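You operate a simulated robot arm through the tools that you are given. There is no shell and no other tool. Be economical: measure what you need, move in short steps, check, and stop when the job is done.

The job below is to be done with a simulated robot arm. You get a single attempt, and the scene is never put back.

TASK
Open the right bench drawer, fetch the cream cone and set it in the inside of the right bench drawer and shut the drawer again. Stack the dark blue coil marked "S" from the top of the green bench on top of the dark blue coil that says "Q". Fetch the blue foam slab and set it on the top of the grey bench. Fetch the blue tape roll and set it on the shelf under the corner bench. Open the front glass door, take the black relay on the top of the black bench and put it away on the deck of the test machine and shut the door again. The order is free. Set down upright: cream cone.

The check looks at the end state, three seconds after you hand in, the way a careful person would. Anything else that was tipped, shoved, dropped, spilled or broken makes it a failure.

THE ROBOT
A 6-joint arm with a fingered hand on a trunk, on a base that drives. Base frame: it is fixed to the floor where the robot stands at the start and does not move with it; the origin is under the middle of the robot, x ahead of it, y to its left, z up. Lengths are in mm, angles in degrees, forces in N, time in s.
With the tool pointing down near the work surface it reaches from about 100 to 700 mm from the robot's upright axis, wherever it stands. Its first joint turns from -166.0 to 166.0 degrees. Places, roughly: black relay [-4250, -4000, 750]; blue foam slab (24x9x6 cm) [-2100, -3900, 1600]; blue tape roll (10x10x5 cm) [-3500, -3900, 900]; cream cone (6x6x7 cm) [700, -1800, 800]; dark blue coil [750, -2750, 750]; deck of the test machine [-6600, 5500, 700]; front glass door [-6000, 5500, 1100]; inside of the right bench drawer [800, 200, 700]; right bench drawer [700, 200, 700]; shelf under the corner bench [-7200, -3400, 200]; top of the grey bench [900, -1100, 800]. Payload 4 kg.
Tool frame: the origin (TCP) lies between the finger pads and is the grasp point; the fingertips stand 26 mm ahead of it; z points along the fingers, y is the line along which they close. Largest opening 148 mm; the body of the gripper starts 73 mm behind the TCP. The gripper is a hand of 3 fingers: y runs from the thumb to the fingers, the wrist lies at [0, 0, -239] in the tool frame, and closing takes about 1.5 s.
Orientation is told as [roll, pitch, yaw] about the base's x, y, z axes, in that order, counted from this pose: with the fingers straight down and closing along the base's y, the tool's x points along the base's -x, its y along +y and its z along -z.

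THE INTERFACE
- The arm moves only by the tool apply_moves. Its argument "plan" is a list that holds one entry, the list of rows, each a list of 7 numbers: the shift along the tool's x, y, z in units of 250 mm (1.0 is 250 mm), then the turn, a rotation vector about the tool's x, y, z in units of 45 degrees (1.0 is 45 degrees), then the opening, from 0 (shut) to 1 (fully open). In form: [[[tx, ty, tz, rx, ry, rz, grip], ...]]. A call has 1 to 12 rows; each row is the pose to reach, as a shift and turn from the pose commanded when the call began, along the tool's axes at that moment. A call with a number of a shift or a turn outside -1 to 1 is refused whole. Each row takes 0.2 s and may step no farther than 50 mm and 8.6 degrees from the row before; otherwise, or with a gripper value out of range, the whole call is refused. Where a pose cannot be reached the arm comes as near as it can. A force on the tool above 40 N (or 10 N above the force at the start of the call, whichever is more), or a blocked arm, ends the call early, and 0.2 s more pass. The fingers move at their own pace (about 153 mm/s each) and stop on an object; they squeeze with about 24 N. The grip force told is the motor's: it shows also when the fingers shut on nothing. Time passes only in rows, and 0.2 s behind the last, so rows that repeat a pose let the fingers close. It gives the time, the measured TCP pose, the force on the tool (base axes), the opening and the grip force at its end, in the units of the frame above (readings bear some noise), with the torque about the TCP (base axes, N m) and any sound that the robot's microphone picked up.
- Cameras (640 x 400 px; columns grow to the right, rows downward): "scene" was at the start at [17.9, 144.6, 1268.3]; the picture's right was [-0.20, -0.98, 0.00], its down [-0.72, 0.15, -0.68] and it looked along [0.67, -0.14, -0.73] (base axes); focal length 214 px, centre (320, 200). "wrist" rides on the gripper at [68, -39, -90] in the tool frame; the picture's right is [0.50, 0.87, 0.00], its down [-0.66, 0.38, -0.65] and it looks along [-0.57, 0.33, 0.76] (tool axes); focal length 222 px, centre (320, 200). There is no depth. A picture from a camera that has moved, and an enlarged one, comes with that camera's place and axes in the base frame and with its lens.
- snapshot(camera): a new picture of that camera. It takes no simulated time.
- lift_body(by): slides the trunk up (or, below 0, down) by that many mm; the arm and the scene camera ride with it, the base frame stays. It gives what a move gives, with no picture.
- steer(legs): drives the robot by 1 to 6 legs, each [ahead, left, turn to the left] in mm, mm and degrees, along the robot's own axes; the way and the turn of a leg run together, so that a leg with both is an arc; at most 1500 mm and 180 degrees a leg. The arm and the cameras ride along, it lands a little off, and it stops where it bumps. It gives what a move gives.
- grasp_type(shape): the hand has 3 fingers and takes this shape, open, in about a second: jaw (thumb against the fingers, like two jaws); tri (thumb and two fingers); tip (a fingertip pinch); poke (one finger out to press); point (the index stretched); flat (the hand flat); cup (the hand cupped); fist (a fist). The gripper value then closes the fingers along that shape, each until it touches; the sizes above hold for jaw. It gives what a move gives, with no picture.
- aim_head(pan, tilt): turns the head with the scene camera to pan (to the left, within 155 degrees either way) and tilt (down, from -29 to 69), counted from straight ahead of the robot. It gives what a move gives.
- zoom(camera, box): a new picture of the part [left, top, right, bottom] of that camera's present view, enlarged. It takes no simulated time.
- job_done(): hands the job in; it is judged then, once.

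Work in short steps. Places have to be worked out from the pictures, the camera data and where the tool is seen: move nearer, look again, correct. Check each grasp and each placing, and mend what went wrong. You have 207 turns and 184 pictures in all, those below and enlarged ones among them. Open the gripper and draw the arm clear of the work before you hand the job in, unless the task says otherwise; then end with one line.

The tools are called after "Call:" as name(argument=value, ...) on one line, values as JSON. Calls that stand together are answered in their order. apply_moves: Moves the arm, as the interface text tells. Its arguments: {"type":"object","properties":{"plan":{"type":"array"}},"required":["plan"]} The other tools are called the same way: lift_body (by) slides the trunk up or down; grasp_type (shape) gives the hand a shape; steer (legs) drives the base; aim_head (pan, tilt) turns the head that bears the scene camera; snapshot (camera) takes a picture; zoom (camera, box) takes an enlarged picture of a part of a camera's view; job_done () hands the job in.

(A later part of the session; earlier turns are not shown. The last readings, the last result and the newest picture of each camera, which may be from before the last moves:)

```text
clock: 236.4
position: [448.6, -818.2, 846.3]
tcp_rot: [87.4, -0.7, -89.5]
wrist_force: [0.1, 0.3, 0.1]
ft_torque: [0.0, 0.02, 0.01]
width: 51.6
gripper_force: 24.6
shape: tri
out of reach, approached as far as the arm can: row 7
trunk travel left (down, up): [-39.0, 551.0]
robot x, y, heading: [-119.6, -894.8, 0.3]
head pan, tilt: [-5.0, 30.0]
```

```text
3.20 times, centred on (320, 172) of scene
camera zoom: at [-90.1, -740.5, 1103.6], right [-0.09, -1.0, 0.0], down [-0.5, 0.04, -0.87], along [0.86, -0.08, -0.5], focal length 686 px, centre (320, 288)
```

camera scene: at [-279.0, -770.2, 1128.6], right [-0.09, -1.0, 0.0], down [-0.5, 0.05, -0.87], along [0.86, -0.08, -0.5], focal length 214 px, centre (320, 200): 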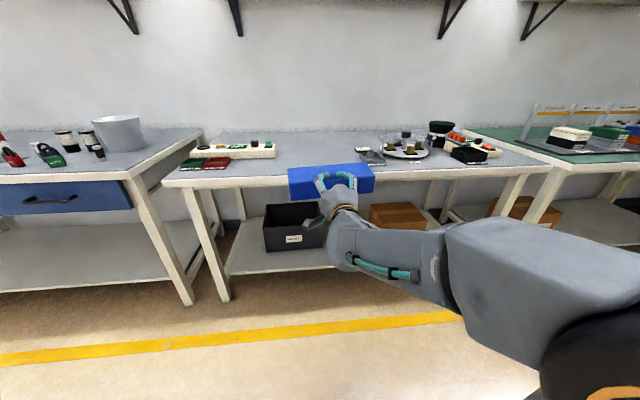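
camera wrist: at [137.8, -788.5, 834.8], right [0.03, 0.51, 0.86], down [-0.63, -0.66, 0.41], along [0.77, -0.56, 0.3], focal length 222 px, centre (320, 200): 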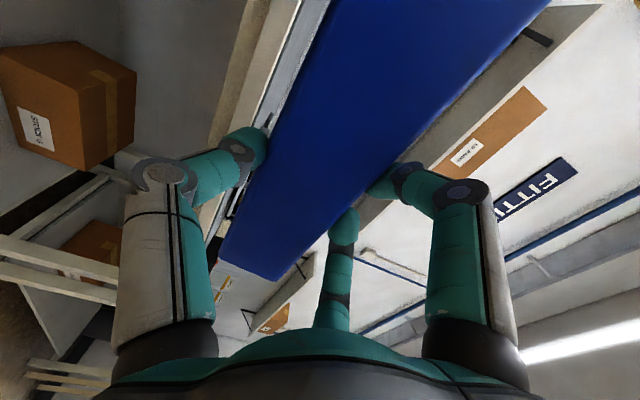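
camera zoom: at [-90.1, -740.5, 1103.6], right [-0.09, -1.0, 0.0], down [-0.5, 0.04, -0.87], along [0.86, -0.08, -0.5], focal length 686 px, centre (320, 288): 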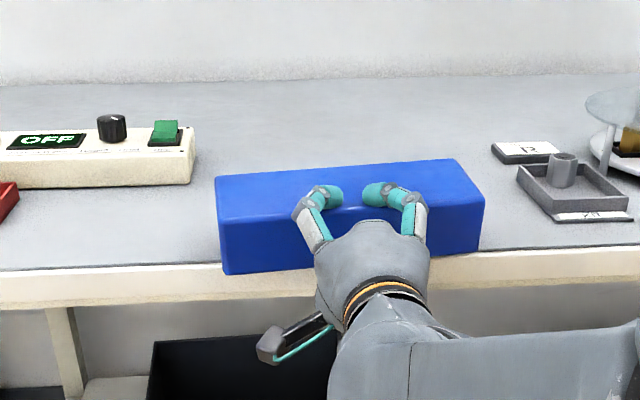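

The slab's near face is ~25 mm outside the edge, centre ~20 mm inside. I draw back 5 mm for thumb clearance and lower by trunk until it touches.

Call:
apply_moves(plan=[[[0, 0, -0.02, 0, 0, 0, 0]]])

Call:
lift_body(by=-6)

Call:
lift_body(by=-4)

```text
clock: 236.8
position: [441.3, -817.1, 845.2]
tcp_rot: [87.5, -0.7, -89.3]
wrist_force: [0.2, -0.1, -0.2]
ft_torque: [0.0, 0.03, -0.02]
width: 51.5
gripper_force: 23.6
shape: tri
trunk travel left (down, up): [-39.0, 551.0]
robot x, y, heading: [-121.7, -894.7, -0.1]
head pan, tilt: [-5.0, 30.0]
```

```text
clock: 237.4
position: [442.8, -818.7, 840.1]
tcp_rot: [87.5, -0.6, -89.3]
wrist_force: [-0.4, 0.2, -0.7]
ft_torque: [-0.04, 0.04, 0.02]
width: 51.4
gripper_force: 24.2
shape: tri
trunk travel left (down, up): [-33.0, 557.0]
robot x, y, heading: [-120.9, -889.8, -0.1]
head pan, tilt: [-5.0, 30.0]
```

```text
clock: 237.9
position: [442.8, -817.9, 835.9]
tcp_rot: [87.6, -0.7, -89.3]
wrist_force: [-1.0, 0.6, 0.8]
ft_torque: [0.0, 0.03, -0.01]
width: 51.4
gripper_force: 23.7
shape: tri
trunk travel left (down, up): [-29.0, 561.0]
robot x, y, heading: [-113.7, -895.4, 0.0]
head pan, tilt: [-5.0, 30.0]
```

Call:
lift_body(by=-4)

Call:
lift_body(by=-4)

Call:
zoom(camera="scene", box=[260, 140, 400, 215])

```text
clock: 238.4
position: [441.2, -817.4, 832.2]
tcp_rot: [87.5, -0.6, -89.2]
wrist_force: [0.1, -0.2, 3.5]
ft_torque: [0.13, -0.16, -0.04]
width: 51.1
gripper_force: 23.2
shape: tri
trunk travel left (down, up): [-25.0, 565.0]
robot x, y, heading: [-123.5, -893.9, 0.1]
head pan, tilt: [-5.0, 30.0]
```

```text
clock: 239.0
position: [441.5, -817.3, 829.7]
tcp_rot: [87.7, -0.8, -89.4]
wrist_force: [-1.4, 0.1, 14.6]
ft_torque: [0.07, -0.78, 0.03]
width: 50.1
gripper_force: 24.1
shape: tri
trunk travel left (down, up): [-21.0, 569.0]
robot x, y, heading: [-117.2, -894.2, -0.1]
head pan, tilt: [-5.0, 30.0]
```

```text
4.57 times, centred on (330, 178) of scene
camera zoom: at [-91.1, -740.5, 1085.9], right [-0.09, -1.0, 0.0], down [-0.5, 0.04, -0.87], along [0.86, -0.08, -0.5], focal length 980 px, centre (274, 303)
```

zoom: 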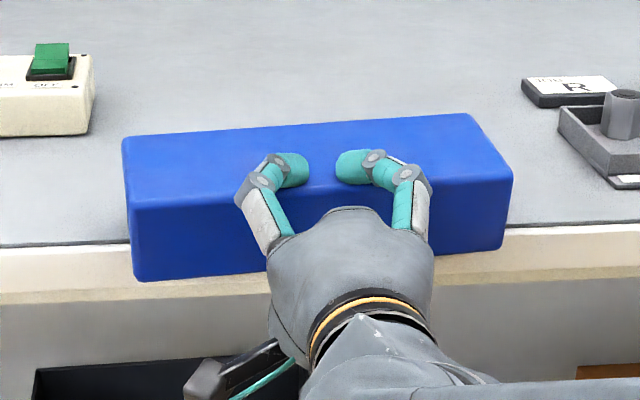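

The slab bears on the bench, but its centre is close to the edge. I lift 4 mm, move 14 mm further in and lower again.

Call:
lift_body(by=7)

Call:
steer(legs=[[15, 0, 0]])

Call:
lift_body(by=-6)

```text
clock: 239.5
position: [442.8, -819.0, 833.6]
tcp_rot: [87.2, -0.8, -89.2]
wrist_force: [-0.6, 0.2, -0.8]
ft_torque: [0.01, 0.02, -0.01]
width: 50.7
gripper_force: 24.2
shape: tri
trunk travel left (down, up): [-28.0, 562.0]
robot x, y, heading: [-121.6, -892.0, -0.3]
head pan, tilt: [-5.0, 30.0]
```

```text
clock: 240.3
position: [457.3, -818.5, 835.6]
tcp_rot: [87.4, -0.7, -89.3]
wrist_force: [-0.7, 0.0, -0.2]
ft_torque: [0.02, 0.02, 0.0]
width: 51.1
gripper_force: 23.9
shape: tri
trunk travel left (down, up): [-28.0, 562.0]
robot x, y, heading: [-108.8, -893.1, -0.0]
head pan, tilt: [-5.0, 30.0]
```

```text
clock: 240.8
position: [457.5, -818.2, 830.7]
tcp_rot: [87.9, -0.5, -89.3]
wrist_force: [-1.3, 1.3, 16.5]
ft_torque: [0.04, -0.68, -0.02]
width: 50.1
gripper_force: 23.8
shape: tri
trunk travel left (down, up): [-22.0, 568.0]
robot x, y, heading: [-106.3, -892.4, 0.1]
head pan, tilt: [-5.0, 30.0]
```

Now about 25 mm of margin. I open the hand; then check before withdrawing.

Call:
apply_moves(plan=[[[0, 0, 0, 0, 0, 0, 0.5], [0, 0, 0, 0, 0, 0, 0.7], [0, 0, 0, 0, 0, 0, 0.9], [0, 0, 0, 0, 0, 0, 0.9], [0, 0, 0, 0, 0, 0, 0.9]]])

Call:
zoom(camera="scene", box=[260, 130, 400, 215])

```text
clock: 242.1
position: [456.6, -817.8, 828.4]
tcp_rot: [87.4, -0.7, -89.3]
wrist_force: [-0.2, 0.4, -0.5]
ft_torque: [-0.02, 0.01, -0.01]
width: 132.9
gripper_force: 0.0
shape: tri
trunk travel left (down, up): [-22.0, 568.0]
robot x, y, heading: [-106.0, -893.0, 0.3]
head pan, tilt: [-5.0, 30.0]
```

```text
4.57 times, centred on (330, 172) of scene
camera zoom: at [-75.3, -740.4, 1086.6], right [-0.09, -1.0, 0.0], down [-0.5, 0.04, -0.87], along [0.86, -0.08, -0.5], focal length 980 px, centre (274, 326)
```

zoom: 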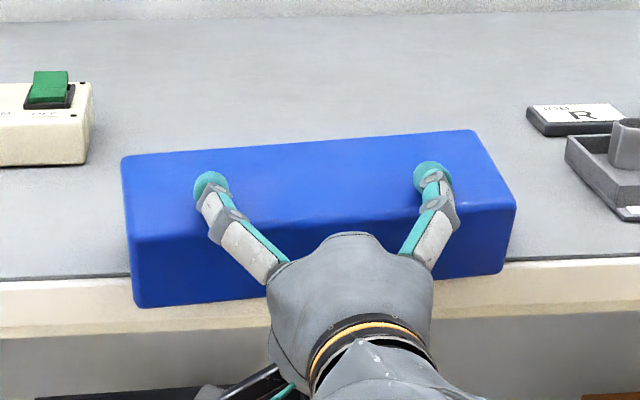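

The slab rests stably. I raise 10 mm so the fingers clear its top, and back out; then close the fist to push it fully onto the bench.

Call:
lift_body(by=10)

Call:
steer(legs=[[-140, 0, 0]])

Call:
apply_moves(plan=[[[0, 0, 0, 0, 0, 0, 0], [0, 0, 0, 0, 0, 0, 0], [0, 0, 0, 0, 0, 0, 0], [0, 0, 0, 0, 0, 0, 0], [0, 0, 0, 0, 0, 0, 0], [0, 0, 0, 0, 0, 0, 0], [0, 0, 0, 0, 0, 0, 0]]])

Call:
snapshot(camera="scene")

```text
clock: 242.6
position: [456.4, -818.4, 838.4]
tcp_rot: [87.3, -0.7, -89.3]
wrist_force: [-0.6, 0.4, 0.0]
ft_torque: [0.0, 0.03, 0.03]
width: 132.9
gripper_force: 0.1
shape: tri
trunk travel left (down, up): [-32.0, 558.0]
robot x, y, heading: [-103.4, -895.1, -0.1]
head pan, tilt: [-5.0, 30.0]
```

```text
clock: 244.0
position: [316.3, -816.6, 840.4]
tcp_rot: [87.3, -0.7, -89.2]
wrist_force: [0.4, 0.1, -0.3]
ft_torque: [0.02, 0.0, 0.0]
width: 133.0
gripper_force: 0.1
shape: tri
trunk travel left (down, up): [-32.0, 558.0]
robot x, y, heading: [-245.2, -891.1, 0.1]
head pan, tilt: [-5.0, 30.0]
```

```text
clock: 245.6
position: [317.1, -817.0, 839.1]
tcp_rot: [87.4, -0.6, -89.3]
wrist_force: [-0.4, 0.1, 0.1]
ft_torque: [0.01, 0.01, -0.03]
width: 0.0
gripper_force: 24.3
shape: tri
trunk travel left (down, up): [-32.0, 558.0]
robot x, y, heading: [-245.8, -891.9, -0.0]
head pan, tilt: [-5.0, 30.0]
```

```text
49 pictures are left
camera scene: at [-216.5, -740.5, 1096.6], right [-0.09, -1.0, 0.0], down [-0.5, 0.04, -0.87], along [0.86, -0.07, -0.5], focal length 214 px, centre (320, 200)
```

scene: 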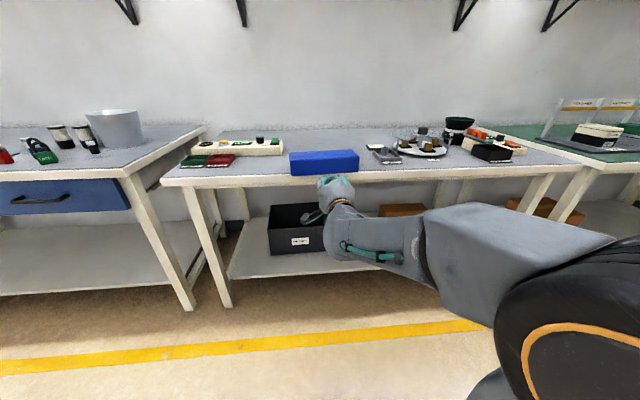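

I push the slab in by driving ahead 170 mm (its near face should end ~30 mm inside the edge).

Call:
steer(legs=[[171, 0, 0]])

Call:
zoom(camera="scene", box=[220, 120, 420, 220])

```text
clock: 247.0
position: [487.7, -817.5, 839.5]
tcp_rot: [87.4, -0.8, -89.3]
wrist_force: [0.9, 0.7, 1.4]
ft_torque: [0.03, 0.03, 0.0]
width: 0.0
gripper_force: 23.8
shape: tri
trunk travel left (down, up): [-32.0, 558.0]
robot x, y, heading: [-72.6, -894.3, 0.1]
head pan, tilt: [-5.0, 30.0]
```

```text
3.20 times, centred on (320, 170) of scene
camera zoom: at [-44.5, -740.4, 1096.6], right [-0.09, -1.0, 0.0], down [-0.5, 0.04, -0.87], along [0.86, -0.08, -0.5], focal length 686 px, centre (320, 296)
```

zoom: 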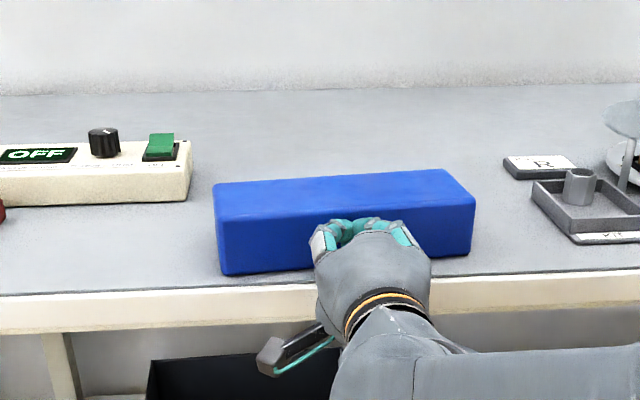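

The slab lies fully on the grey bench. Next the tape roll: I back off and drive round to the second rack at about (-3430,-2900).

Call:
steer(legs=[[-380, 0, 0], [0, -1500, 0], [0, -500, 0], [0, 0, -90], [0, -1500, 0], [0, -1480, 0]])

Call:
lift_body(by=180)

Call:
aim_head(pan=0, tilt=20)

Call:
snapshot(camera="scene")

```text
clock: 276.8
position: [-3395.6, -3413.8, 839.7]
tcp_rot: [87.4, -0.7, -179.1]
wrist_force: [-0.2, -0.5, 0.1]
ft_torque: [0.0, 0.03, 0.01]
width: 0.0
gripper_force: 23.9
shape: tri
trunk travel left (down, up): [-32.0, 558.0]
robot x, y, heading: [-3478.0, -2849.7, -89.7]
head pan, tilt: [-5.0, 30.0]
```

```text
clock: 278.8
position: [-3394.9, -3412.1, 1018.3]
tcp_rot: [87.5, -0.7, -179.2]
wrist_force: [-0.1, -0.3, 0.1]
ft_torque: [-0.05, 0.0, 0.01]
width: 0.0
gripper_force: 24.0
shape: tri
trunk travel left (down, up): [-212.0, 378.0]
robot x, y, heading: [-3474.8, -2847.4, -89.9]
head pan, tilt: [-5.0, 30.0]
```

```text
clock: 279.5
position: [-3395.0, -3412.9, 1018.2]
tcp_rot: [87.5, -0.7, -179.1]
wrist_force: [0.5, 0.2, -0.3]
ft_torque: [0.0, 0.0, 0.0]
width: 0.0
gripper_force: 24.0
shape: tri
trunk travel left (down, up): [-212.0, 378.0]
robot x, y, heading: [-3471.0, -2851.4, -90.1]
head pan, tilt: [0.0, 20.0]
```

```text
47 pictures are left
camera scene: at [-3312.2, -2884.0, 1292.7], right [-1.0, 0.0, 0.0], down [0.0, 0.34, -0.94], along [0.0, -0.94, -0.34], focal length 214 px, centre (320, 200)
```

scene: 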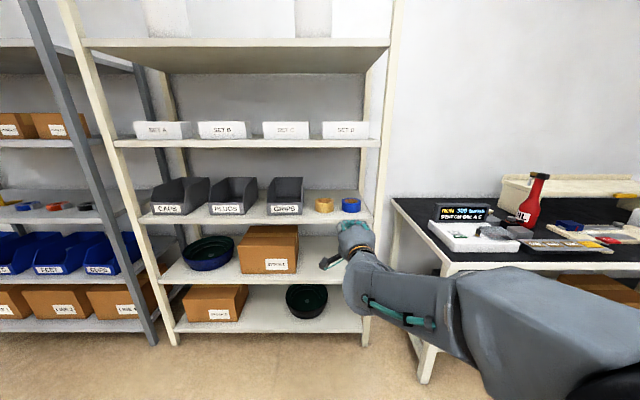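

Call:
zoom(camera="scene", box=[290, 130, 400, 230])

```text
4.00 times, centred on (345, 180) of scene
camera zoom: at [-3312.2, -2884.0, 1292.7], right [-1.0, 0.0, 0.0], down [0.0, 0.34, -0.94], along [0.0, -0.94, -0.34], focal length 858 px, centre (220, 280)
```

zoom: 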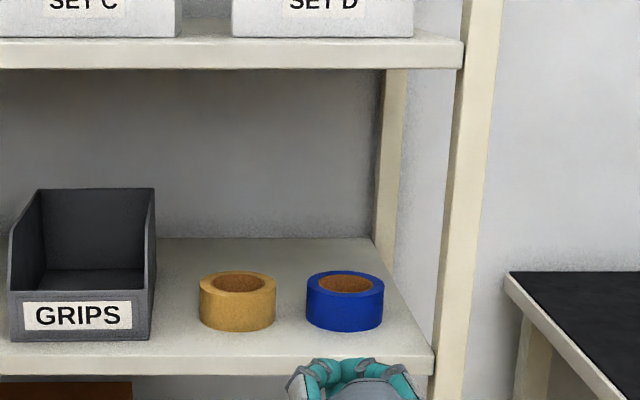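

The blue roll lies flat at about (−3472,−3916), top z≈912, shelf z≈862, its centre ~116 mm behind the shelf edge. Plan: dip the closed fingertips into its hole to draw it to the edge, then grip it from above. I lift the trunk and pitch the hand down ~60°.

Call:
lift_body(by=130)

Call:
apply_moves(plan=[[[0, 0, -0.05, 0.18, 0, 0, 0], [0, 0, -0.1, 0.36, 0, 0, 0], [0, 0, -0.15, 0.54, 0, 0, 0], [0, 0, -0.15, 0.72, 0, 0, 0], [0, 0, -0.15, 0.9, 0, 0, 0], [0, 0, -0.15, 1, 0, 0, 0]]])

Call:
apply_moves(plan=[[[0, 0, 0, 0.18, 0, 0, 0], [0, 0, 0, 0.38, 0, 0, 0], [0, 0, 0, 0.38, 0, 0, 0]]])

Call:
snapshot(camera="scene")

```text
clock: 281.1
position: [-3395.5, -3413.1, 1148.9]
tcp_rot: [87.4, -0.8, -179.1]
wrist_force: [0.2, -0.7, -0.3]
ft_torque: [0.01, 0.01, 0.01]
width: 0.0
gripper_force: 23.8
shape: tri
trunk travel left (down, up): [-342.0, 248.0]
robot x, y, heading: [-3474.7, -2850.1, -89.6]
head pan, tilt: [0.0, 20.0]
```

```text
clock: 282.4
position: [-3395.8, -3376.7, 1150.9]
tcp_rot: [42.3, -0.6, -179.1]
wrist_force: [0.3, -0.3, -0.2]
ft_torque: [0.03, 0.02, 0.01]
width: 0.1
gripper_force: 23.7
shape: tri
trunk travel left (down, up): [-342.0, 248.0]
robot x, y, heading: [-3474.3, -2849.9, -89.7]
head pan, tilt: [0.0, 20.0]
```

```text
refused: row 2 steps farther than a row can; nothing moved
```

```text
45 pictures are left
camera scene: at [-3312.1, -2884.1, 1422.7], right [-1.0, 0.0, 0.0], down [0.0, 0.34, -0.94], along [0.0, -0.94, -0.34], focal length 214 px, centre (320, 200)
```

scene: 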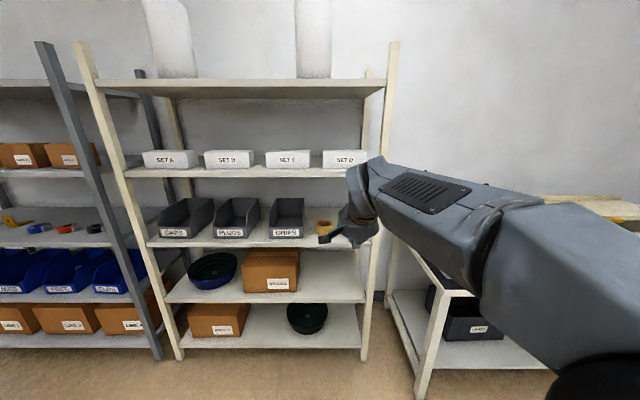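

The hand points ~48° down now, which suits (the wrist stays in front of the upper shelf). I lower it to z≈945, then drive in so the tips come over the roll's hole.

Call:
apply_moves(plan=[[[0, -0.1, 0.11, 0, 0, 0, 0], [0, -0.2, 0.22, 0, 0, 0, 0], [0, -0.3, 0.33, 0, 0, 0, 0], [0, -0.4, 0.44, 0, 0, 0, 0], [0, -0.5, 0.55, 0, 0, 0, 0], [0, -0.552, 0.61, 0, 0, 0, 0]]])

Call:
steer(legs=[[200, -76, 0], [230, 0, 0]])

Call:
snapshot(camera="scene")

Call:
snapshot(camera="wrist")

```text
clock: 283.9
position: [-3398.9, -3376.1, 943.5]
tcp_rot: [42.5, -0.8, -179.0]
wrist_force: [-0.3, 0.2, -0.9]
ft_torque: [0.0, 0.01, -0.01]
width: 0.2
gripper_force: 23.8
shape: tri
trunk travel left (down, up): [-342.0, 248.0]
robot x, y, heading: [-3475.1, -2850.2, -89.8]
head pan, tilt: [0.0, 20.0]
```

```text
clock: 286.9
position: [-3474.5, -3811.5, 944.7]
tcp_rot: [42.6, -0.7, -179.2]
wrist_force: [0.6, 0.5, 0.2]
ft_torque: [0.03, 0.0, -0.01]
width: 0.0
gripper_force: 23.8
shape: tri
trunk travel left (down, up): [-342.0, 248.0]
robot x, y, heading: [-3549.2, -3286.3, -89.5]
head pan, tilt: [0.0, 20.0]
```

```text
44 pictures are left
camera scene: at [-3387.7, -3318.4, 1422.7], right [-1.0, 0.0, 0.0], down [0.0, 0.34, -0.94], along [0.0, -0.94, -0.34], focal length 214 px, centre (320, 200)
```

scene: 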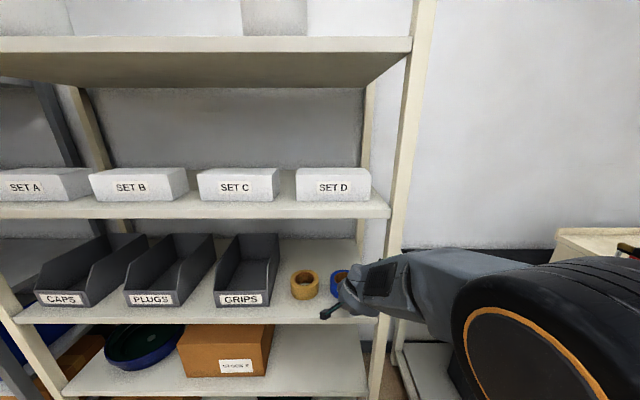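

```text
43 pictures are left
camera wrist: at [-3409.3, -3720.3, 985.1], right [0.52, -0.63, 0.58], down [-0.65, 0.15, 0.75], along [-0.56, -0.76, -0.33], focal length 222 px, centre (320, 200)
```

wrist: 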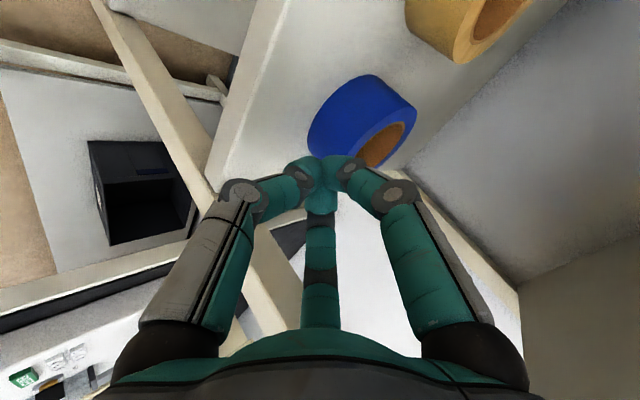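

The roll's hole centre reads (−3465,−3919). I go 88 ahead and 9 left, then look before dipping in.

Call:
steer(legs=[[88, 9, 0]])

Call:
snapshot(camera="wrist")

```text
clock: 288.0
position: [-3465.6, -3899.8, 944.2]
tcp_rot: [42.4, -0.7, -179.2]
wrist_force: [0.4, 1.0, -0.2]
ft_torque: [-0.02, 0.02, -0.01]
width: 0.0
gripper_force: 23.8
shape: tri
trunk travel left (down, up): [-342.0, 248.0]
robot x, y, heading: [-3542.3, -3376.6, -90.3]
head pan, tilt: [0.0, 20.0]
```

```text
42 pictures are left
camera wrist: at [-3400.2, -3809.6, 985.1], right [0.52, -0.63, 0.58], down [-0.65, 0.15, 0.75], along [-0.56, -0.76, -0.33], focal length 222 px, centre (320, 200)
```

wrist: 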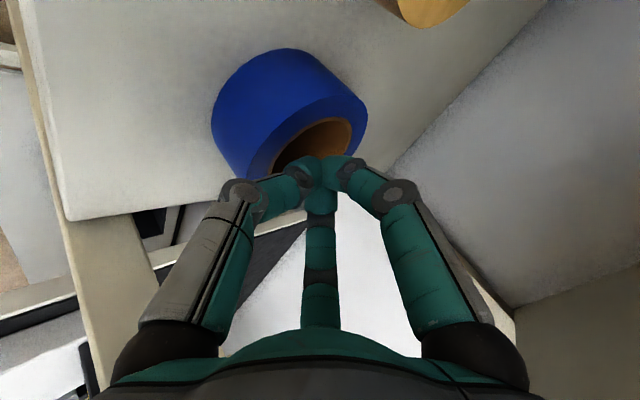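

The fingertips are over the hole (centre ≈ (−3457,−3914)). I shift 8 mm left and lower by trunk 34 mm into it.

Call:
steer(legs=[[0, 9, 0]])

Call:
lift_body(by=-34)

Call:
snapshot(camera="wrist")

```text
clock: 288.7
position: [-3456.7, -3899.2, 944.9]
tcp_rot: [42.4, -0.7, -179.2]
wrist_force: [-0.9, -0.9, 0.6]
ft_torque: [0.02, 0.03, 0.0]
width: 0.0
gripper_force: 24.5
shape: tri
trunk travel left (down, up): [-342.0, 248.0]
robot x, y, heading: [-3530.1, -3377.4, -89.9]
head pan, tilt: [0.0, 20.0]
```

```text
clock: 289.4
position: [-3456.4, -3902.5, 919.1]
tcp_rot: [43.5, -0.5, -179.0]
wrist_force: [-2.7, -1.0, 20.8]
ft_torque: [-0.11, 0.0, 0.03]
width: 0.0
gripper_force: 24.7
shape: tri
trunk travel left (down, up): [-310.0, 280.0]
robot x, y, heading: [-3529.0, -3375.6, -90.0]
head pan, tilt: [0.0, 20.0]
stopped: the force on the tool passed its limit at 48 N (the readings are from after the stop); the commanded pose is now the measured one
```

```text
41 pictures are left
camera wrist: at [-3391.1, -3810.7, 958.9], right [0.52, -0.62, 0.59], down [-0.65, 0.16, 0.74], along [-0.56, -0.77, -0.32], focal length 222 px, centre (320, 200)
```

wrist: 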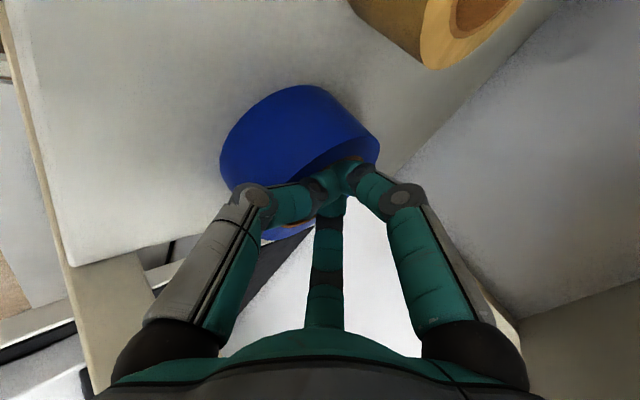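

The tips sit in the hole, about 12 mm deep, pressing on the front wall. I ease 4 mm and drive back 62 mm.

Call:
lift_body(by=4)

Call:
steer(legs=[[-66, 0, 0]])

Call:
snapshot(camera="wrist")

```text
clock: 289.9
position: [-3456.5, -3901.1, 920.9]
tcp_rot: [43.1, -0.5, -179.0]
wrist_force: [-0.7, -4.0, 11.4]
ft_torque: [-0.1, -0.01, 0.0]
width: 0.0
gripper_force: 23.9
shape: tri
trunk travel left (down, up): [-314.0, 276.0]
robot x, y, heading: [-3527.5, -3374.2, -90.1]
head pan, tilt: [0.0, 20.0]
```

```text
clock: 290.9
position: [-3457.2, -3835.8, 920.5]
tcp_rot: [43.0, -0.6, -179.0]
wrist_force: [-0.6, -2.4, 7.5]
ft_torque: [-0.04, -0.02, 0.0]
width: 0.0
gripper_force: 24.0
shape: tri
trunk travel left (down, up): [-314.0, 276.0]
robot x, y, heading: [-3529.5, -3311.5, -90.1]
head pan, tilt: [0.0, 20.0]
```

```text
40 pictures are left
camera wrist: at [-3391.4, -3744.4, 960.4], right [0.52, -0.63, 0.59], down [-0.65, 0.16, 0.74], along [-0.56, -0.76, -0.32], focal length 222 px, centre (320, 200)
```

wrist: 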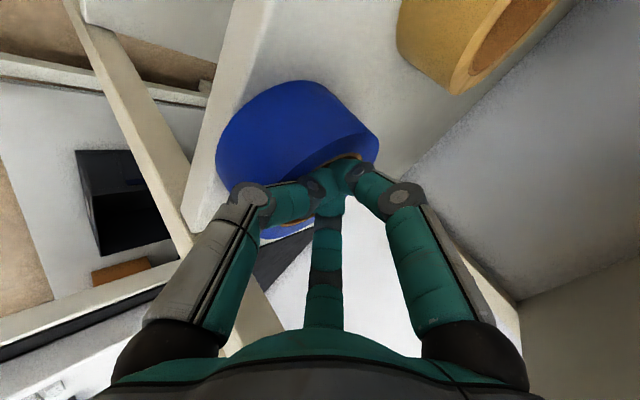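

The roll came along. I pull 24 mm more (a slight, stable overhang), so my wrist will stay clear of the upper shelf; then lift out and back off.

Call:
steer(legs=[[-24, 0, 0]])

Call:
lift_body(by=60)

Call:
steer(legs=[[-120, 0, 0]])

Call:
apply_moves(plan=[[[0, 0, 0, 0.16, 0, 0, 0.5], [0, 0, 0, 0.32, 0, 0, 0.95], [0, 0, 0, 0.48, 0, 0, 0.95], [0, 0, 0, 0.6, 0, 0, 0.95], [0, 0, 0, 0.6, 0, 0, 0.95]]])

Call:
snapshot(camera="wrist")

```text
clock: 291.7
position: [-3456.5, -3812.2, 921.3]
tcp_rot: [43.1, -0.6, -179.1]
wrist_force: [0.0, -0.9, 7.4]
ft_torque: [0.02, 0.0, 0.0]
width: 0.0
gripper_force: 23.6
shape: tri
trunk travel left (down, up): [-314.0, 276.0]
robot x, y, heading: [-3529.3, -3284.6, -90.0]
head pan, tilt: [0.0, 20.0]
```

```text
clock: 292.7
position: [-3457.7, -3811.7, 981.4]
tcp_rot: [43.0, -0.6, -179.1]
wrist_force: [-0.4, 0.2, 0.2]
ft_torque: [0.01, 0.03, -0.01]
width: 0.3
gripper_force: 23.5
shape: tri
trunk travel left (down, up): [-374.0, 216.0]
robot x, y, heading: [-3527.9, -3286.9, -89.8]
head pan, tilt: [0.0, 20.0]
```

```text
clock: 294.0
position: [-3456.6, -3691.9, 980.3]
tcp_rot: [43.2, -0.7, -179.1]
wrist_force: [1.3, 0.1, -0.4]
ft_torque: [0.01, 0.0, 0.03]
width: 0.1
gripper_force: 23.9
shape: tri
trunk travel left (down, up): [-374.0, 216.0]
robot x, y, heading: [-3526.2, -3164.6, -90.0]
head pan, tilt: [0.0, 20.0]
```

```text
clock: 295.2
position: [-3456.4, -3693.0, 981.0]
tcp_rot: [16.1, -0.6, -179.1]
wrist_force: [-0.9, -0.2, 0.3]
ft_torque: [0.0, 0.04, 0.02]
width: 140.6
gripper_force: 0.2
shape: tri
trunk travel left (down, up): [-374.0, 216.0]
robot x, y, heading: [-3531.7, -3166.8, -90.0]
head pan, tilt: [0.0, 20.0]
```

```text
39 pictures are left
camera wrist: at [-3390.4, -3628.2, 1057.1], right [0.52, -0.82, 0.23], down [-0.64, -0.19, 0.74], along [-0.56, -0.53, -0.63], focal length 222 px, centre (320, 200)
```

wrist: 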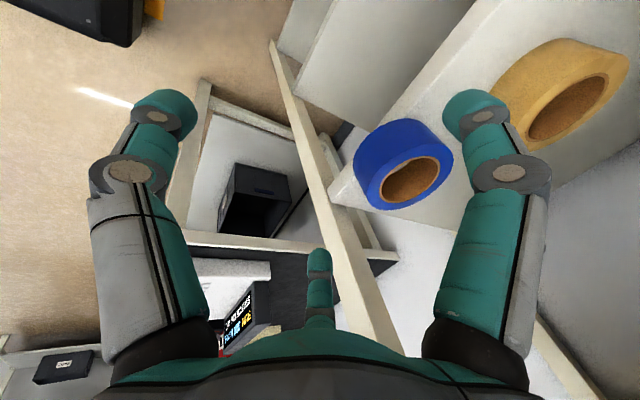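

Roll centre now (−3462,−3834). I tilt to ~71°, lower to z 945, and move in above it.

Call:
apply_moves(plan=[[[0, 0, 0, -0.067, 0, 0, 1]]])

Call:
lift_body(by=-35)

Call:
steer(legs=[[132, -6, 0]])

Call:
snapshot(camera="wrist")

Call:
aim_head(pan=0, tilt=35)

Call:
zoom(camera="scene", box=[280, 100, 480, 240])

```text
clock: 295.6
position: [-3457.3, -3691.5, 981.8]
tcp_rot: [19.1, -0.7, -179.1]
wrist_force: [-0.2, -0.1, -0.4]
ft_torque: [0.0, 0.01, 0.02]
width: 147.9
gripper_force: 0.0
shape: tri
trunk travel left (down, up): [-374.0, 216.0]
robot x, y, heading: [-3533.5, -3161.0, -89.9]
head pan, tilt: [0.0, 20.0]
```

```text
clock: 296.4
position: [-3454.9, -3691.0, 945.6]
tcp_rot: [19.1, -0.6, -179.1]
wrist_force: [0.3, -0.5, 0.5]
ft_torque: [0.01, -0.02, -0.01]
width: 148.0
gripper_force: 0.0
shape: tri
trunk travel left (down, up): [-339.0, 251.0]
robot x, y, heading: [-3530.3, -3165.5, -89.8]
head pan, tilt: [0.0, 20.0]
```

```text
clock: 297.6
position: [-3463.0, -3822.9, 945.6]
tcp_rot: [19.2, -0.6, -179.0]
wrist_force: [-0.3, -1.3, -0.4]
ft_torque: [-0.04, 0.02, 0.0]
width: 148.0
gripper_force: 0.1
shape: tri
trunk travel left (down, up): [-339.0, 251.0]
robot x, y, heading: [-3536.5, -3298.7, -90.0]
head pan, tilt: [0.0, 20.0]
```

```text
38 pictures are left
camera wrist: at [-3396.3, -3755.8, 1018.6], right [0.52, -0.81, 0.28], down [-0.65, -0.15, 0.75], along [-0.56, -0.57, -0.6], focal length 222 px, centre (320, 200)
```

wrist: 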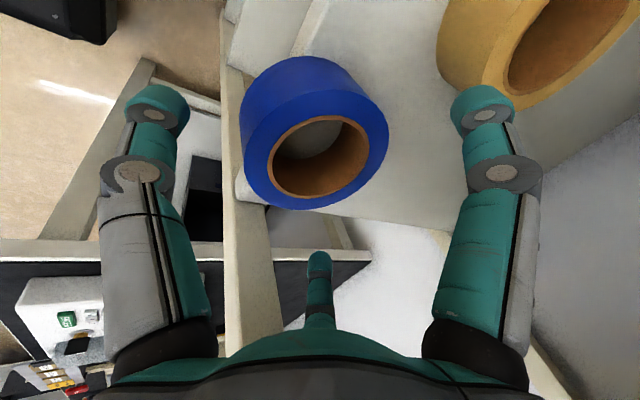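

```text
clock: 298.4
position: [-3462.2, -3823.9, 945.5]
tcp_rot: [19.1, -0.7, -179.1]
wrist_force: [0.0, 0.3, 0.9]
ft_torque: [0.0, -0.02, -0.01]
width: 148.0
gripper_force: 0.1
shape: tri
trunk travel left (down, up): [-339.0, 251.0]
robot x, y, heading: [-3536.8, -3296.8, -89.7]
head pan, tilt: [0.0, 35.0]
```

```text
2.86 times, centred on (380, 170) of scene
camera zoom: at [-3375.6, -3323.9, 1395.6], right [-1.0, 0.0, 0.0], down [0.0, 0.57, -0.82], along [0.0, -0.82, -0.57], focal length 613 px, centre (149, 286)
```

zoom: 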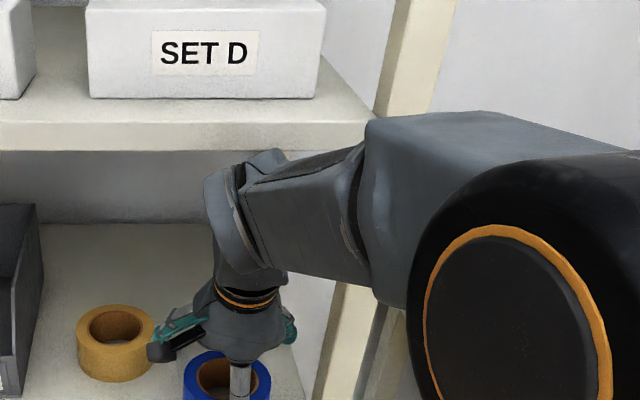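

The roll is centred under the hand. I lower 30 mm and close.

Call:
lift_body(by=-30)

Call:
apply_moves(plan=[[[0, 0, 0, 0, 0, 0, 0.8], [0, 0, 0, 0, 0, 0, 0.7], [0, 0, 0, 0, 0, 0, 0.5], [0, 0, 0, 0, 0, 0, 0], [0, 0, 0, 0, 0, 0, 0], [0, 0, 0, 0, 0, 0, 0], [0, 0, 0, 0, 0, 0, 0]]])

Call:
snapshot(camera="wrist")

```text
clock: 299.2
position: [-3462.4, -3822.5, 915.7]
tcp_rot: [19.2, -0.6, -179.2]
wrist_force: [0.7, 0.2, 0.2]
ft_torque: [0.01, -0.01, -0.01]
width: 147.8
gripper_force: 0.1
shape: tri
trunk travel left (down, up): [-309.0, 281.0]
robot x, y, heading: [-3532.2, -3294.6, -90.0]
head pan, tilt: [0.0, 35.0]
```

```text
clock: 300.8
position: [-3462.4, -3822.7, 915.8]
tcp_rot: [19.1, -0.6, -179.1]
wrist_force: [0.2, 1.4, 0.5]
ft_torque: [0.12, -0.01, 0.0]
width: 89.8
gripper_force: 24.0
shape: tri
trunk travel left (down, up): [-309.0, 281.0]
robot x, y, heading: [-3536.4, -3297.0, -89.6]
head pan, tilt: [0.0, 35.0]
```

```text
36 pictures are left
camera wrist: at [-3396.3, -3755.8, 988.7], right [0.52, -0.81, 0.28], down [-0.65, -0.15, 0.75], along [-0.56, -0.57, -0.6], focal length 222 px, centre (320, 200)
```

wrist: 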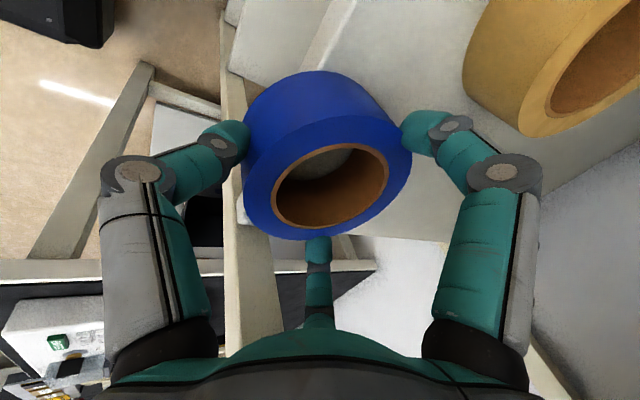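

Three-point hold, 90 mm, 24 N. I lift 12 mm and draw it out.

Call:
lift_body(by=12)

Call:
steer(legs=[[-60, 0, 0], [-250, 0, 0]])

Call:
snapshot(camera="wrist")

```text
clock: 301.4
position: [-3461.2, -3823.0, 927.4]
tcp_rot: [19.2, -0.6, -179.1]
wrist_force: [-0.6, -0.8, -2.2]
ft_torque: [0.05, 0.02, 0.0]
width: 89.8
gripper_force: 23.9
shape: tri
trunk travel left (down, up): [-321.0, 269.0]
robot x, y, heading: [-3535.3, -3296.8, -90.0]
head pan, tilt: [0.0, 35.0]
```

```text
clock: 303.8
position: [-3463.4, -3513.9, 927.9]
tcp_rot: [19.1, -0.6, -179.1]
wrist_force: [-0.3, -0.5, -1.7]
ft_torque: [0.05, -0.02, 0.02]
width: 89.6
gripper_force: 23.7
shape: tri
trunk travel left (down, up): [-321.0, 269.0]
robot x, y, heading: [-3535.9, -2985.0, -89.9]
head pan, tilt: [0.0, 35.0]
```

```text
35 pictures are left
camera wrist: at [-3396.8, -3446.2, 1000.5], right [0.52, -0.81, 0.28], down [-0.65, -0.15, 0.75], along [-0.56, -0.56, -0.6], focal length 222 px, centre (320, 200)
```

wrist: 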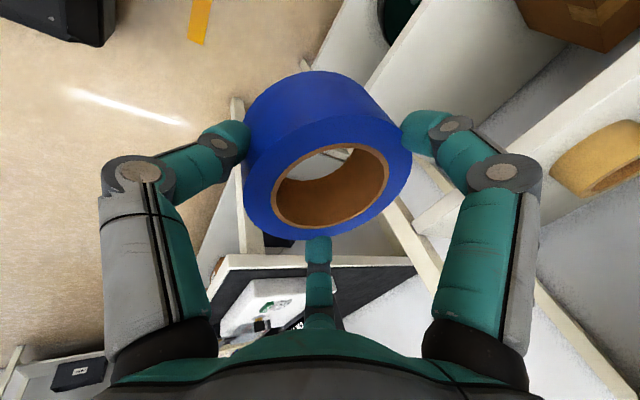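

The roll is firmly held. I look towards the corner bench (to the right) before driving there.

Call:
aim_head(pan=-90, tilt=15)

Call:
snapshot(camera="scene")

```text
clock: 305.4
position: [-3463.3, -3514.6, 927.9]
tcp_rot: [19.1, -0.7, -179.0]
wrist_force: [-0.1, 0.0, -2.3]
ft_torque: [0.04, 0.02, 0.0]
width: 89.6
gripper_force: 24.0
shape: tri
trunk travel left (down, up): [-321.0, 269.0]
robot x, y, heading: [-3538.9, -2986.1, -89.9]
head pan, tilt: [-90.0, 15.0]
```

```text
34 pictures are left
camera scene: at [-3469.7, -2926.2, 1409.5], right [0.0, 1.0, 0.0], down [0.26, 0.0, -0.97], along [-0.97, 0.0, -0.26], focal length 214 px, centre (320, 200)
```

scene: 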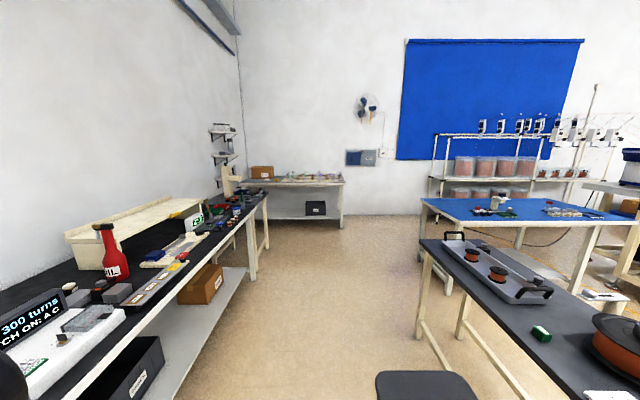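

A clear corridor leads west to the corner bench (front near x −7000), whose lower shelf looks free around y −3400. I turn to face west and drive up.

Call:
steer(legs=[[0, 0, -90], [1400, 0, 0], [900, 0, 0]])

Call:
aim_head(pan=0, tilt=30)

Call:
snapshot(camera="scene")

```text
clock: 320.5
position: [-6363.9, -3097.7, 927.5]
tcp_rot: [19.1, -0.6, 91.7]
wrist_force: [-0.2, 0.1, -1.3]
ft_torque: [0.03, -0.02, 0.01]
width: 89.6
gripper_force: 24.3
shape: tri
trunk travel left (down, up): [-321.0, 269.0]
robot x, y, heading: [-5838.9, -3014.6, -179.1]
head pan, tilt: [-90.0, 15.0]
```

```text
clock: 322.2
position: [-6364.3, -3099.3, 927.2]
tcp_rot: [19.1, -0.6, 91.8]
wrist_force: [0.7, 0.2, -1.9]
ft_torque: [-0.01, -0.04, -0.02]
width: 89.5
gripper_force: 23.8
shape: tri
trunk travel left (down, up): [-321.0, 269.0]
robot x, y, heading: [-5838.0, -3015.7, -179.1]
head pan, tilt: [0.0, 30.0]
```

```text
33 pictures are left
camera scene: at [-5865.5, -3178.7, 1385.3], right [-0.02, 1.0, 0.0], down [0.5, 0.01, -0.87], along [-0.87, -0.01, -0.5], focal length 214 px, centre (320, 200)
```

scene: 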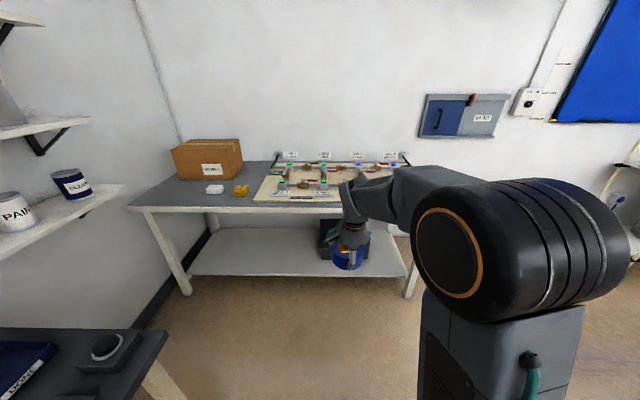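

Shelf front is near x −6860; a box stands at y > −3200, so I aim for (−6960,−3350). I drive up in front of it and lower trunk and arm there.

Call:
steer(legs=[[200, 0, -0.9], [180, 250, 0]])

Call:
lift_body(by=-320)

Call:
apply_moves(plan=[[[0, -0.05, 0.14, 0, 0, 0, 0], [0, -0.1, 0.28, 0, 0, 0, 0], [0, -0.15, 0.43, 0, 0, 0, 0], [0, -0.2, 0.57, 0, 0, 0, 0], [0, -0.25, 0.72, 0, 0, 0, 0], [0, -0.29, 0.85, 0, 0, 0, 0]]])

Call:
snapshot(camera="scene")

```text
clock: 325.5
position: [-6746.1, -3343.4, 928.0]
tcp_rot: [19.1, -0.6, 91.1]
wrist_force: [-1.2, 1.0, -1.6]
ft_torque: [-0.02, -0.01, 0.02]
width: 89.5
gripper_force: 23.9
shape: tri
trunk travel left (down, up): [-321.0, 269.0]
robot x, y, heading: [-6219.5, -3269.6, -179.7]
head pan, tilt: [0.0, 30.0]
```

```text
clock: 328.6
position: [-6746.7, -3344.4, 608.2]
tcp_rot: [19.1, -0.6, 91.0]
wrist_force: [-0.8, 0.0, -1.8]
ft_torque: [-0.01, -0.03, -0.01]
width: 88.4
gripper_force: 23.7
shape: tri
trunk travel left (down, up): [-1.0, 589.0]
robot x, y, heading: [-6217.2, -3271.9, -179.9]
head pan, tilt: [0.0, 30.0]
```

```text
clock: 330.0
position: [-6746.7, -3343.1, 383.1]
tcp_rot: [19.1, -0.5, 91.0]
wrist_force: [0.2, -0.2, -2.3]
ft_torque: [0.0, -0.02, -0.02]
width: 88.2
gripper_force: 24.3
shape: tri
trunk travel left (down, up): [-1.0, 589.0]
robot x, y, heading: [-6216.4, -3266.7, -179.7]
head pan, tilt: [0.0, 30.0]
```

```text
32 pictures are left
camera scene: at [-6248.5, -3430.4, 1065.4], right [0.0, 1.0, 0.0], down [0.5, 0.0, -0.87], along [-0.87, 0.0, -0.5], focal length 214 px, centre (320, 200)
```

scene: 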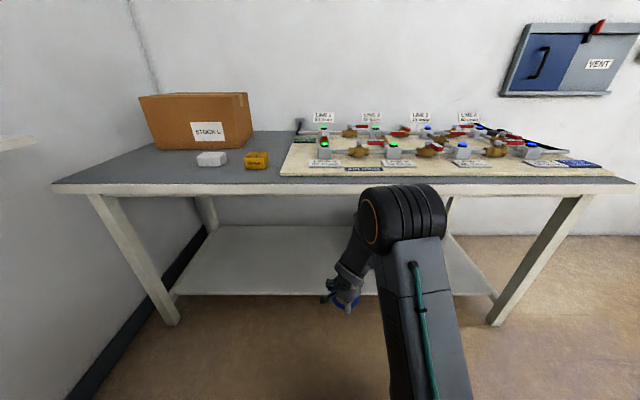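

The arm can go low, but the elbow (x≈−6607, z≈814) would meet the bench edge if I drove in. I back the base 150 mm and stretch the arm out instead, then check the elbow.

Call:
steer(legs=[[-150, 0, 0]])

Call:
apply_moves(plan=[[[0, 0.1, 0.04, 0, 0, 0, 0], [0, 0.2, 0.08, 0, 0, 0, 0], [0, 0.3, 0.12, 0, 0, 0, 0], [0, 0.4, 0.16, 0, 0, 0, 0], [0, 0.5, 0.2, 0, 0, 0, 0]]])

Call:
snapshot(camera="scene")

```text
clock: 331.4
position: [-6595.7, -3342.1, 382.8]
tcp_rot: [19.1, -0.6, 91.0]
wrist_force: [-0.6, -0.5, -3.0]
ft_torque: [0.01, -0.02, 0.01]
width: 88.5
gripper_force: 23.9
shape: tri
trunk travel left (down, up): [-1.0, 589.0]
robot x, y, heading: [-6068.6, -3266.7, -179.7]
head pan, tilt: [0.0, 30.0]
```

```text
clock: 332.6
position: [-6730.2, -3344.6, 377.1]
tcp_rot: [18.9, -0.6, 91.1]
wrist_force: [-0.1, 0.2, -1.8]
ft_torque: [0.0, 0.04, 0.0]
width: 88.3
gripper_force: 24.6
shape: tri
trunk travel left (down, up): [-1.0, 589.0]
robot x, y, heading: [-6063.4, -3271.2, -179.6]
head pan, tilt: [0.0, 30.0]
```

```text
31 pictures are left
camera scene: at [-6097.0, -3429.9, 1065.4], right [0.0, 1.0, 0.0], down [0.5, 0.0, -0.87], along [-0.87, 0.0, -0.5], focal length 214 px, centre (320, 200)
```

scene: 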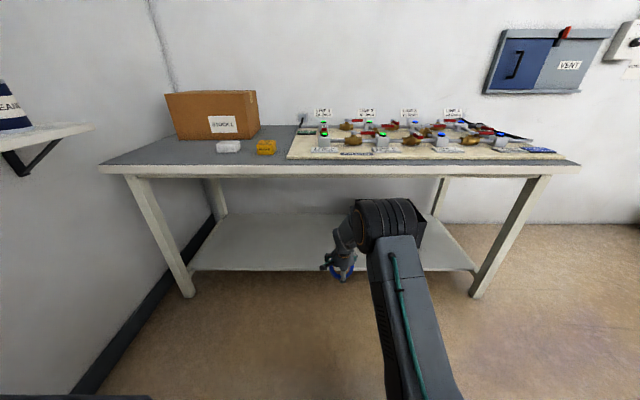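

Stretched, the elbow would stay ~80 mm short of the bench edge and the forearm passes beneath it. I lower the roll to about 20 mm above shelf level, then drive in.

Call:
apply_moves(plan=[[[0, -0.03, 0.09, 0, 0, 0, 0], [0, -0.06, 0.18, 0, 0, 0, 0], [0, -0.095, 0.276, 0, 0, 0, 0]]])

Call:
steer(legs=[[60, 0, 0]])

Call:
snapshot(camera="wrist")

Call:
zoom(camera="scene", box=[240, 180, 440, 305])

```text
clock: 333.4
position: [-6730.5, -3343.0, 303.7]
tcp_rot: [19.1, -0.6, 91.0]
wrist_force: [0.5, -0.6, -1.1]
ft_torque: [0.02, -0.05, 0.0]
width: 88.2
gripper_force: 23.8
shape: tri
trunk travel left (down, up): [-1.0, 589.0]
robot x, y, heading: [-6068.1, -3269.8, -179.8]
head pan, tilt: [0.0, 30.0]
```

```text
clock: 334.4
position: [-6790.4, -3344.2, 302.8]
tcp_rot: [19.1, -0.6, 91.0]
wrist_force: [0.2, 0.2, -2.5]
ft_torque: [0.01, 0.0, -0.01]
width: 88.0
gripper_force: 24.1
shape: tri
trunk travel left (down, up): [-1.0, 589.0]
robot x, y, heading: [-6127.5, -3266.4, -179.6]
head pan, tilt: [0.0, 30.0]
```

```text
30 pictures are left
camera wrist: at [-6723.7, -3410.7, 376.8], right [-0.81, -0.52, 0.28], down [-0.16, 0.64, 0.75], along [-0.57, 0.56, -0.6], focal length 222 px, centre (320, 200)
```

wrist: 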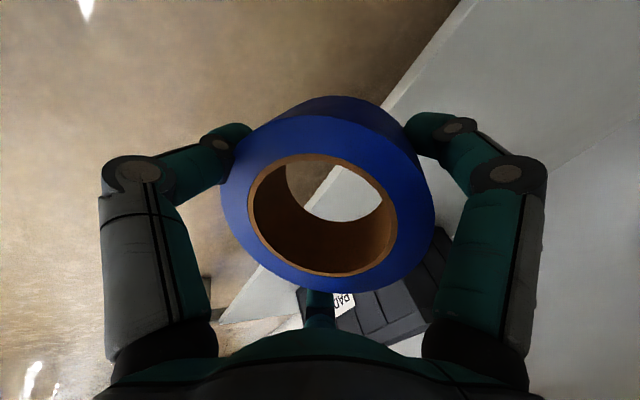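

```text
3.20 times, centred on (340, 242) of scene
camera zoom: at [-6157.2, -3430.2, 1065.3], right [0.0, 1.0, 0.0], down [0.5, 0.0, -0.87], along [-0.87, 0.0, -0.5], focal length 686 px, centre (256, 64)
```

zoom: 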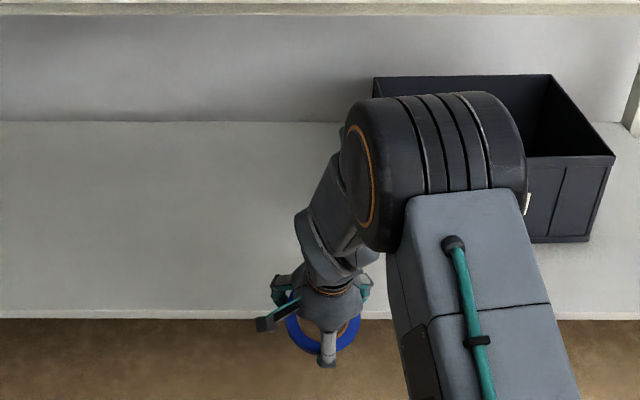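

I raise 15 mm for safety over the shelf's lip and drive in 130 mm.

Call:
lift_body(by=15)

Call:
steer(legs=[[132, 0, 0]])

Call:
snapshot(camera="wrist")

Call:
snapshot(camera="scene")

```text
clock: 335.0
position: [-6790.7, -3342.4, 320.3]
tcp_rot: [19.2, -0.7, 91.0]
wrist_force: [0.5, 0.6, -0.6]
ft_torque: [-0.01, -0.02, -0.03]
width: 88.0
gripper_force: 24.2
shape: tri
trunk travel left (down, up): [-16.0, 574.0]
robot x, y, heading: [-6125.6, -3268.6, -179.5]
head pan, tilt: [0.0, 30.0]
```

```text
clock: 336.3
position: [-6920.9, -3343.1, 318.5]
tcp_rot: [19.1, -0.6, 91.1]
wrist_force: [-0.4, -0.1, -1.8]
ft_torque: [0.03, -0.04, -0.01]
width: 88.5
gripper_force: 23.7
shape: tri
trunk travel left (down, up): [-16.0, 574.0]
robot x, y, heading: [-6255.7, -3271.5, -179.8]
head pan, tilt: [0.0, 30.0]
```

```text
28 pictures are left
camera wrist: at [-6855.4, -3410.9, 391.8], right [-0.81, -0.52, 0.28], down [-0.16, 0.64, 0.75], along [-0.57, 0.56, -0.6], focal length 222 px, centre (320, 200)
```

wrist: 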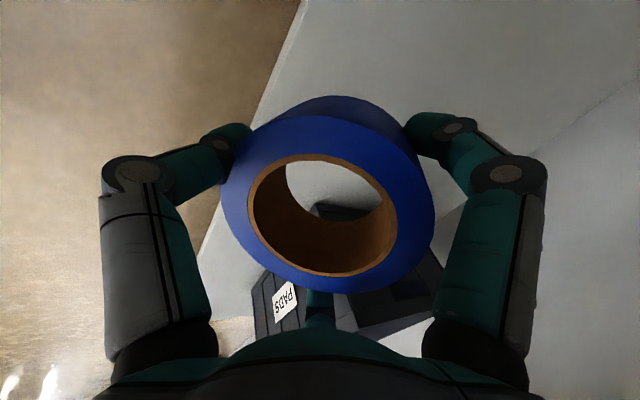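

```text
27 pictures are left
camera scene: at [-6288.9, -3430.7, 1080.3], right [0.0, 1.0, 0.0], down [0.5, 0.0, -0.87], along [-0.87, 0.0, -0.5], focal length 214 px, centre (320, 200)
```

scene: 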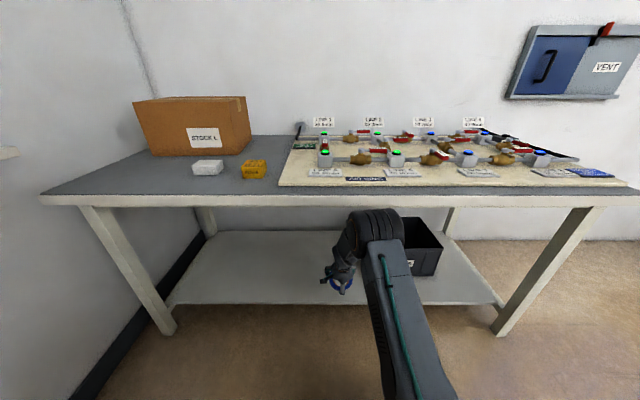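

The roll is over the shelf, clear of the bin. I lower 18 mm, then in 4 mm steps to contact.

Call:
apply_moves(plan=[[[0, -0.012, 0.034, 0, 0, 0, 0], [0, -0.024, 0.068, 0, 0, 0, 0], [0, -0.029, 0.083, 0, 0, 0, 0], [0, -0.034, 0.098, 0, 0, 0, 0]]])

Call:
apply_moves(plan=[[[0, -0.005, 0.015, 0, 0, 0, 0], [0, -0.01, 0.03, 0, 0, 0, 0]]])

```text
clock: 337.3
position: [-6921.4, -3343.4, 293.0]
tcp_rot: [19.1, -0.6, 91.0]
wrist_force: [0.6, 0.0, -1.9]
ft_torque: [-0.01, -0.01, 0.01]
width: 88.2
gripper_force: 24.2
shape: tri
trunk travel left (down, up): [-16.0, 574.0]
robot x, y, heading: [-6253.4, -3264.8, -179.9]
head pan, tilt: [0.0, 30.0]
```

```text
clock: 337.9
position: [-6923.4, -3343.1, 284.7]
tcp_rot: [19.0, -0.5, 91.0]
wrist_force: [0.7, 0.1, -1.6]
ft_torque: [-0.03, 0.01, 0.01]
width: 88.3
gripper_force: 23.4
shape: tri
trunk travel left (down, up): [-16.0, 574.0]
robot x, y, heading: [-6256.9, -3270.5, -179.6]
head pan, tilt: [0.0, 30.0]
```

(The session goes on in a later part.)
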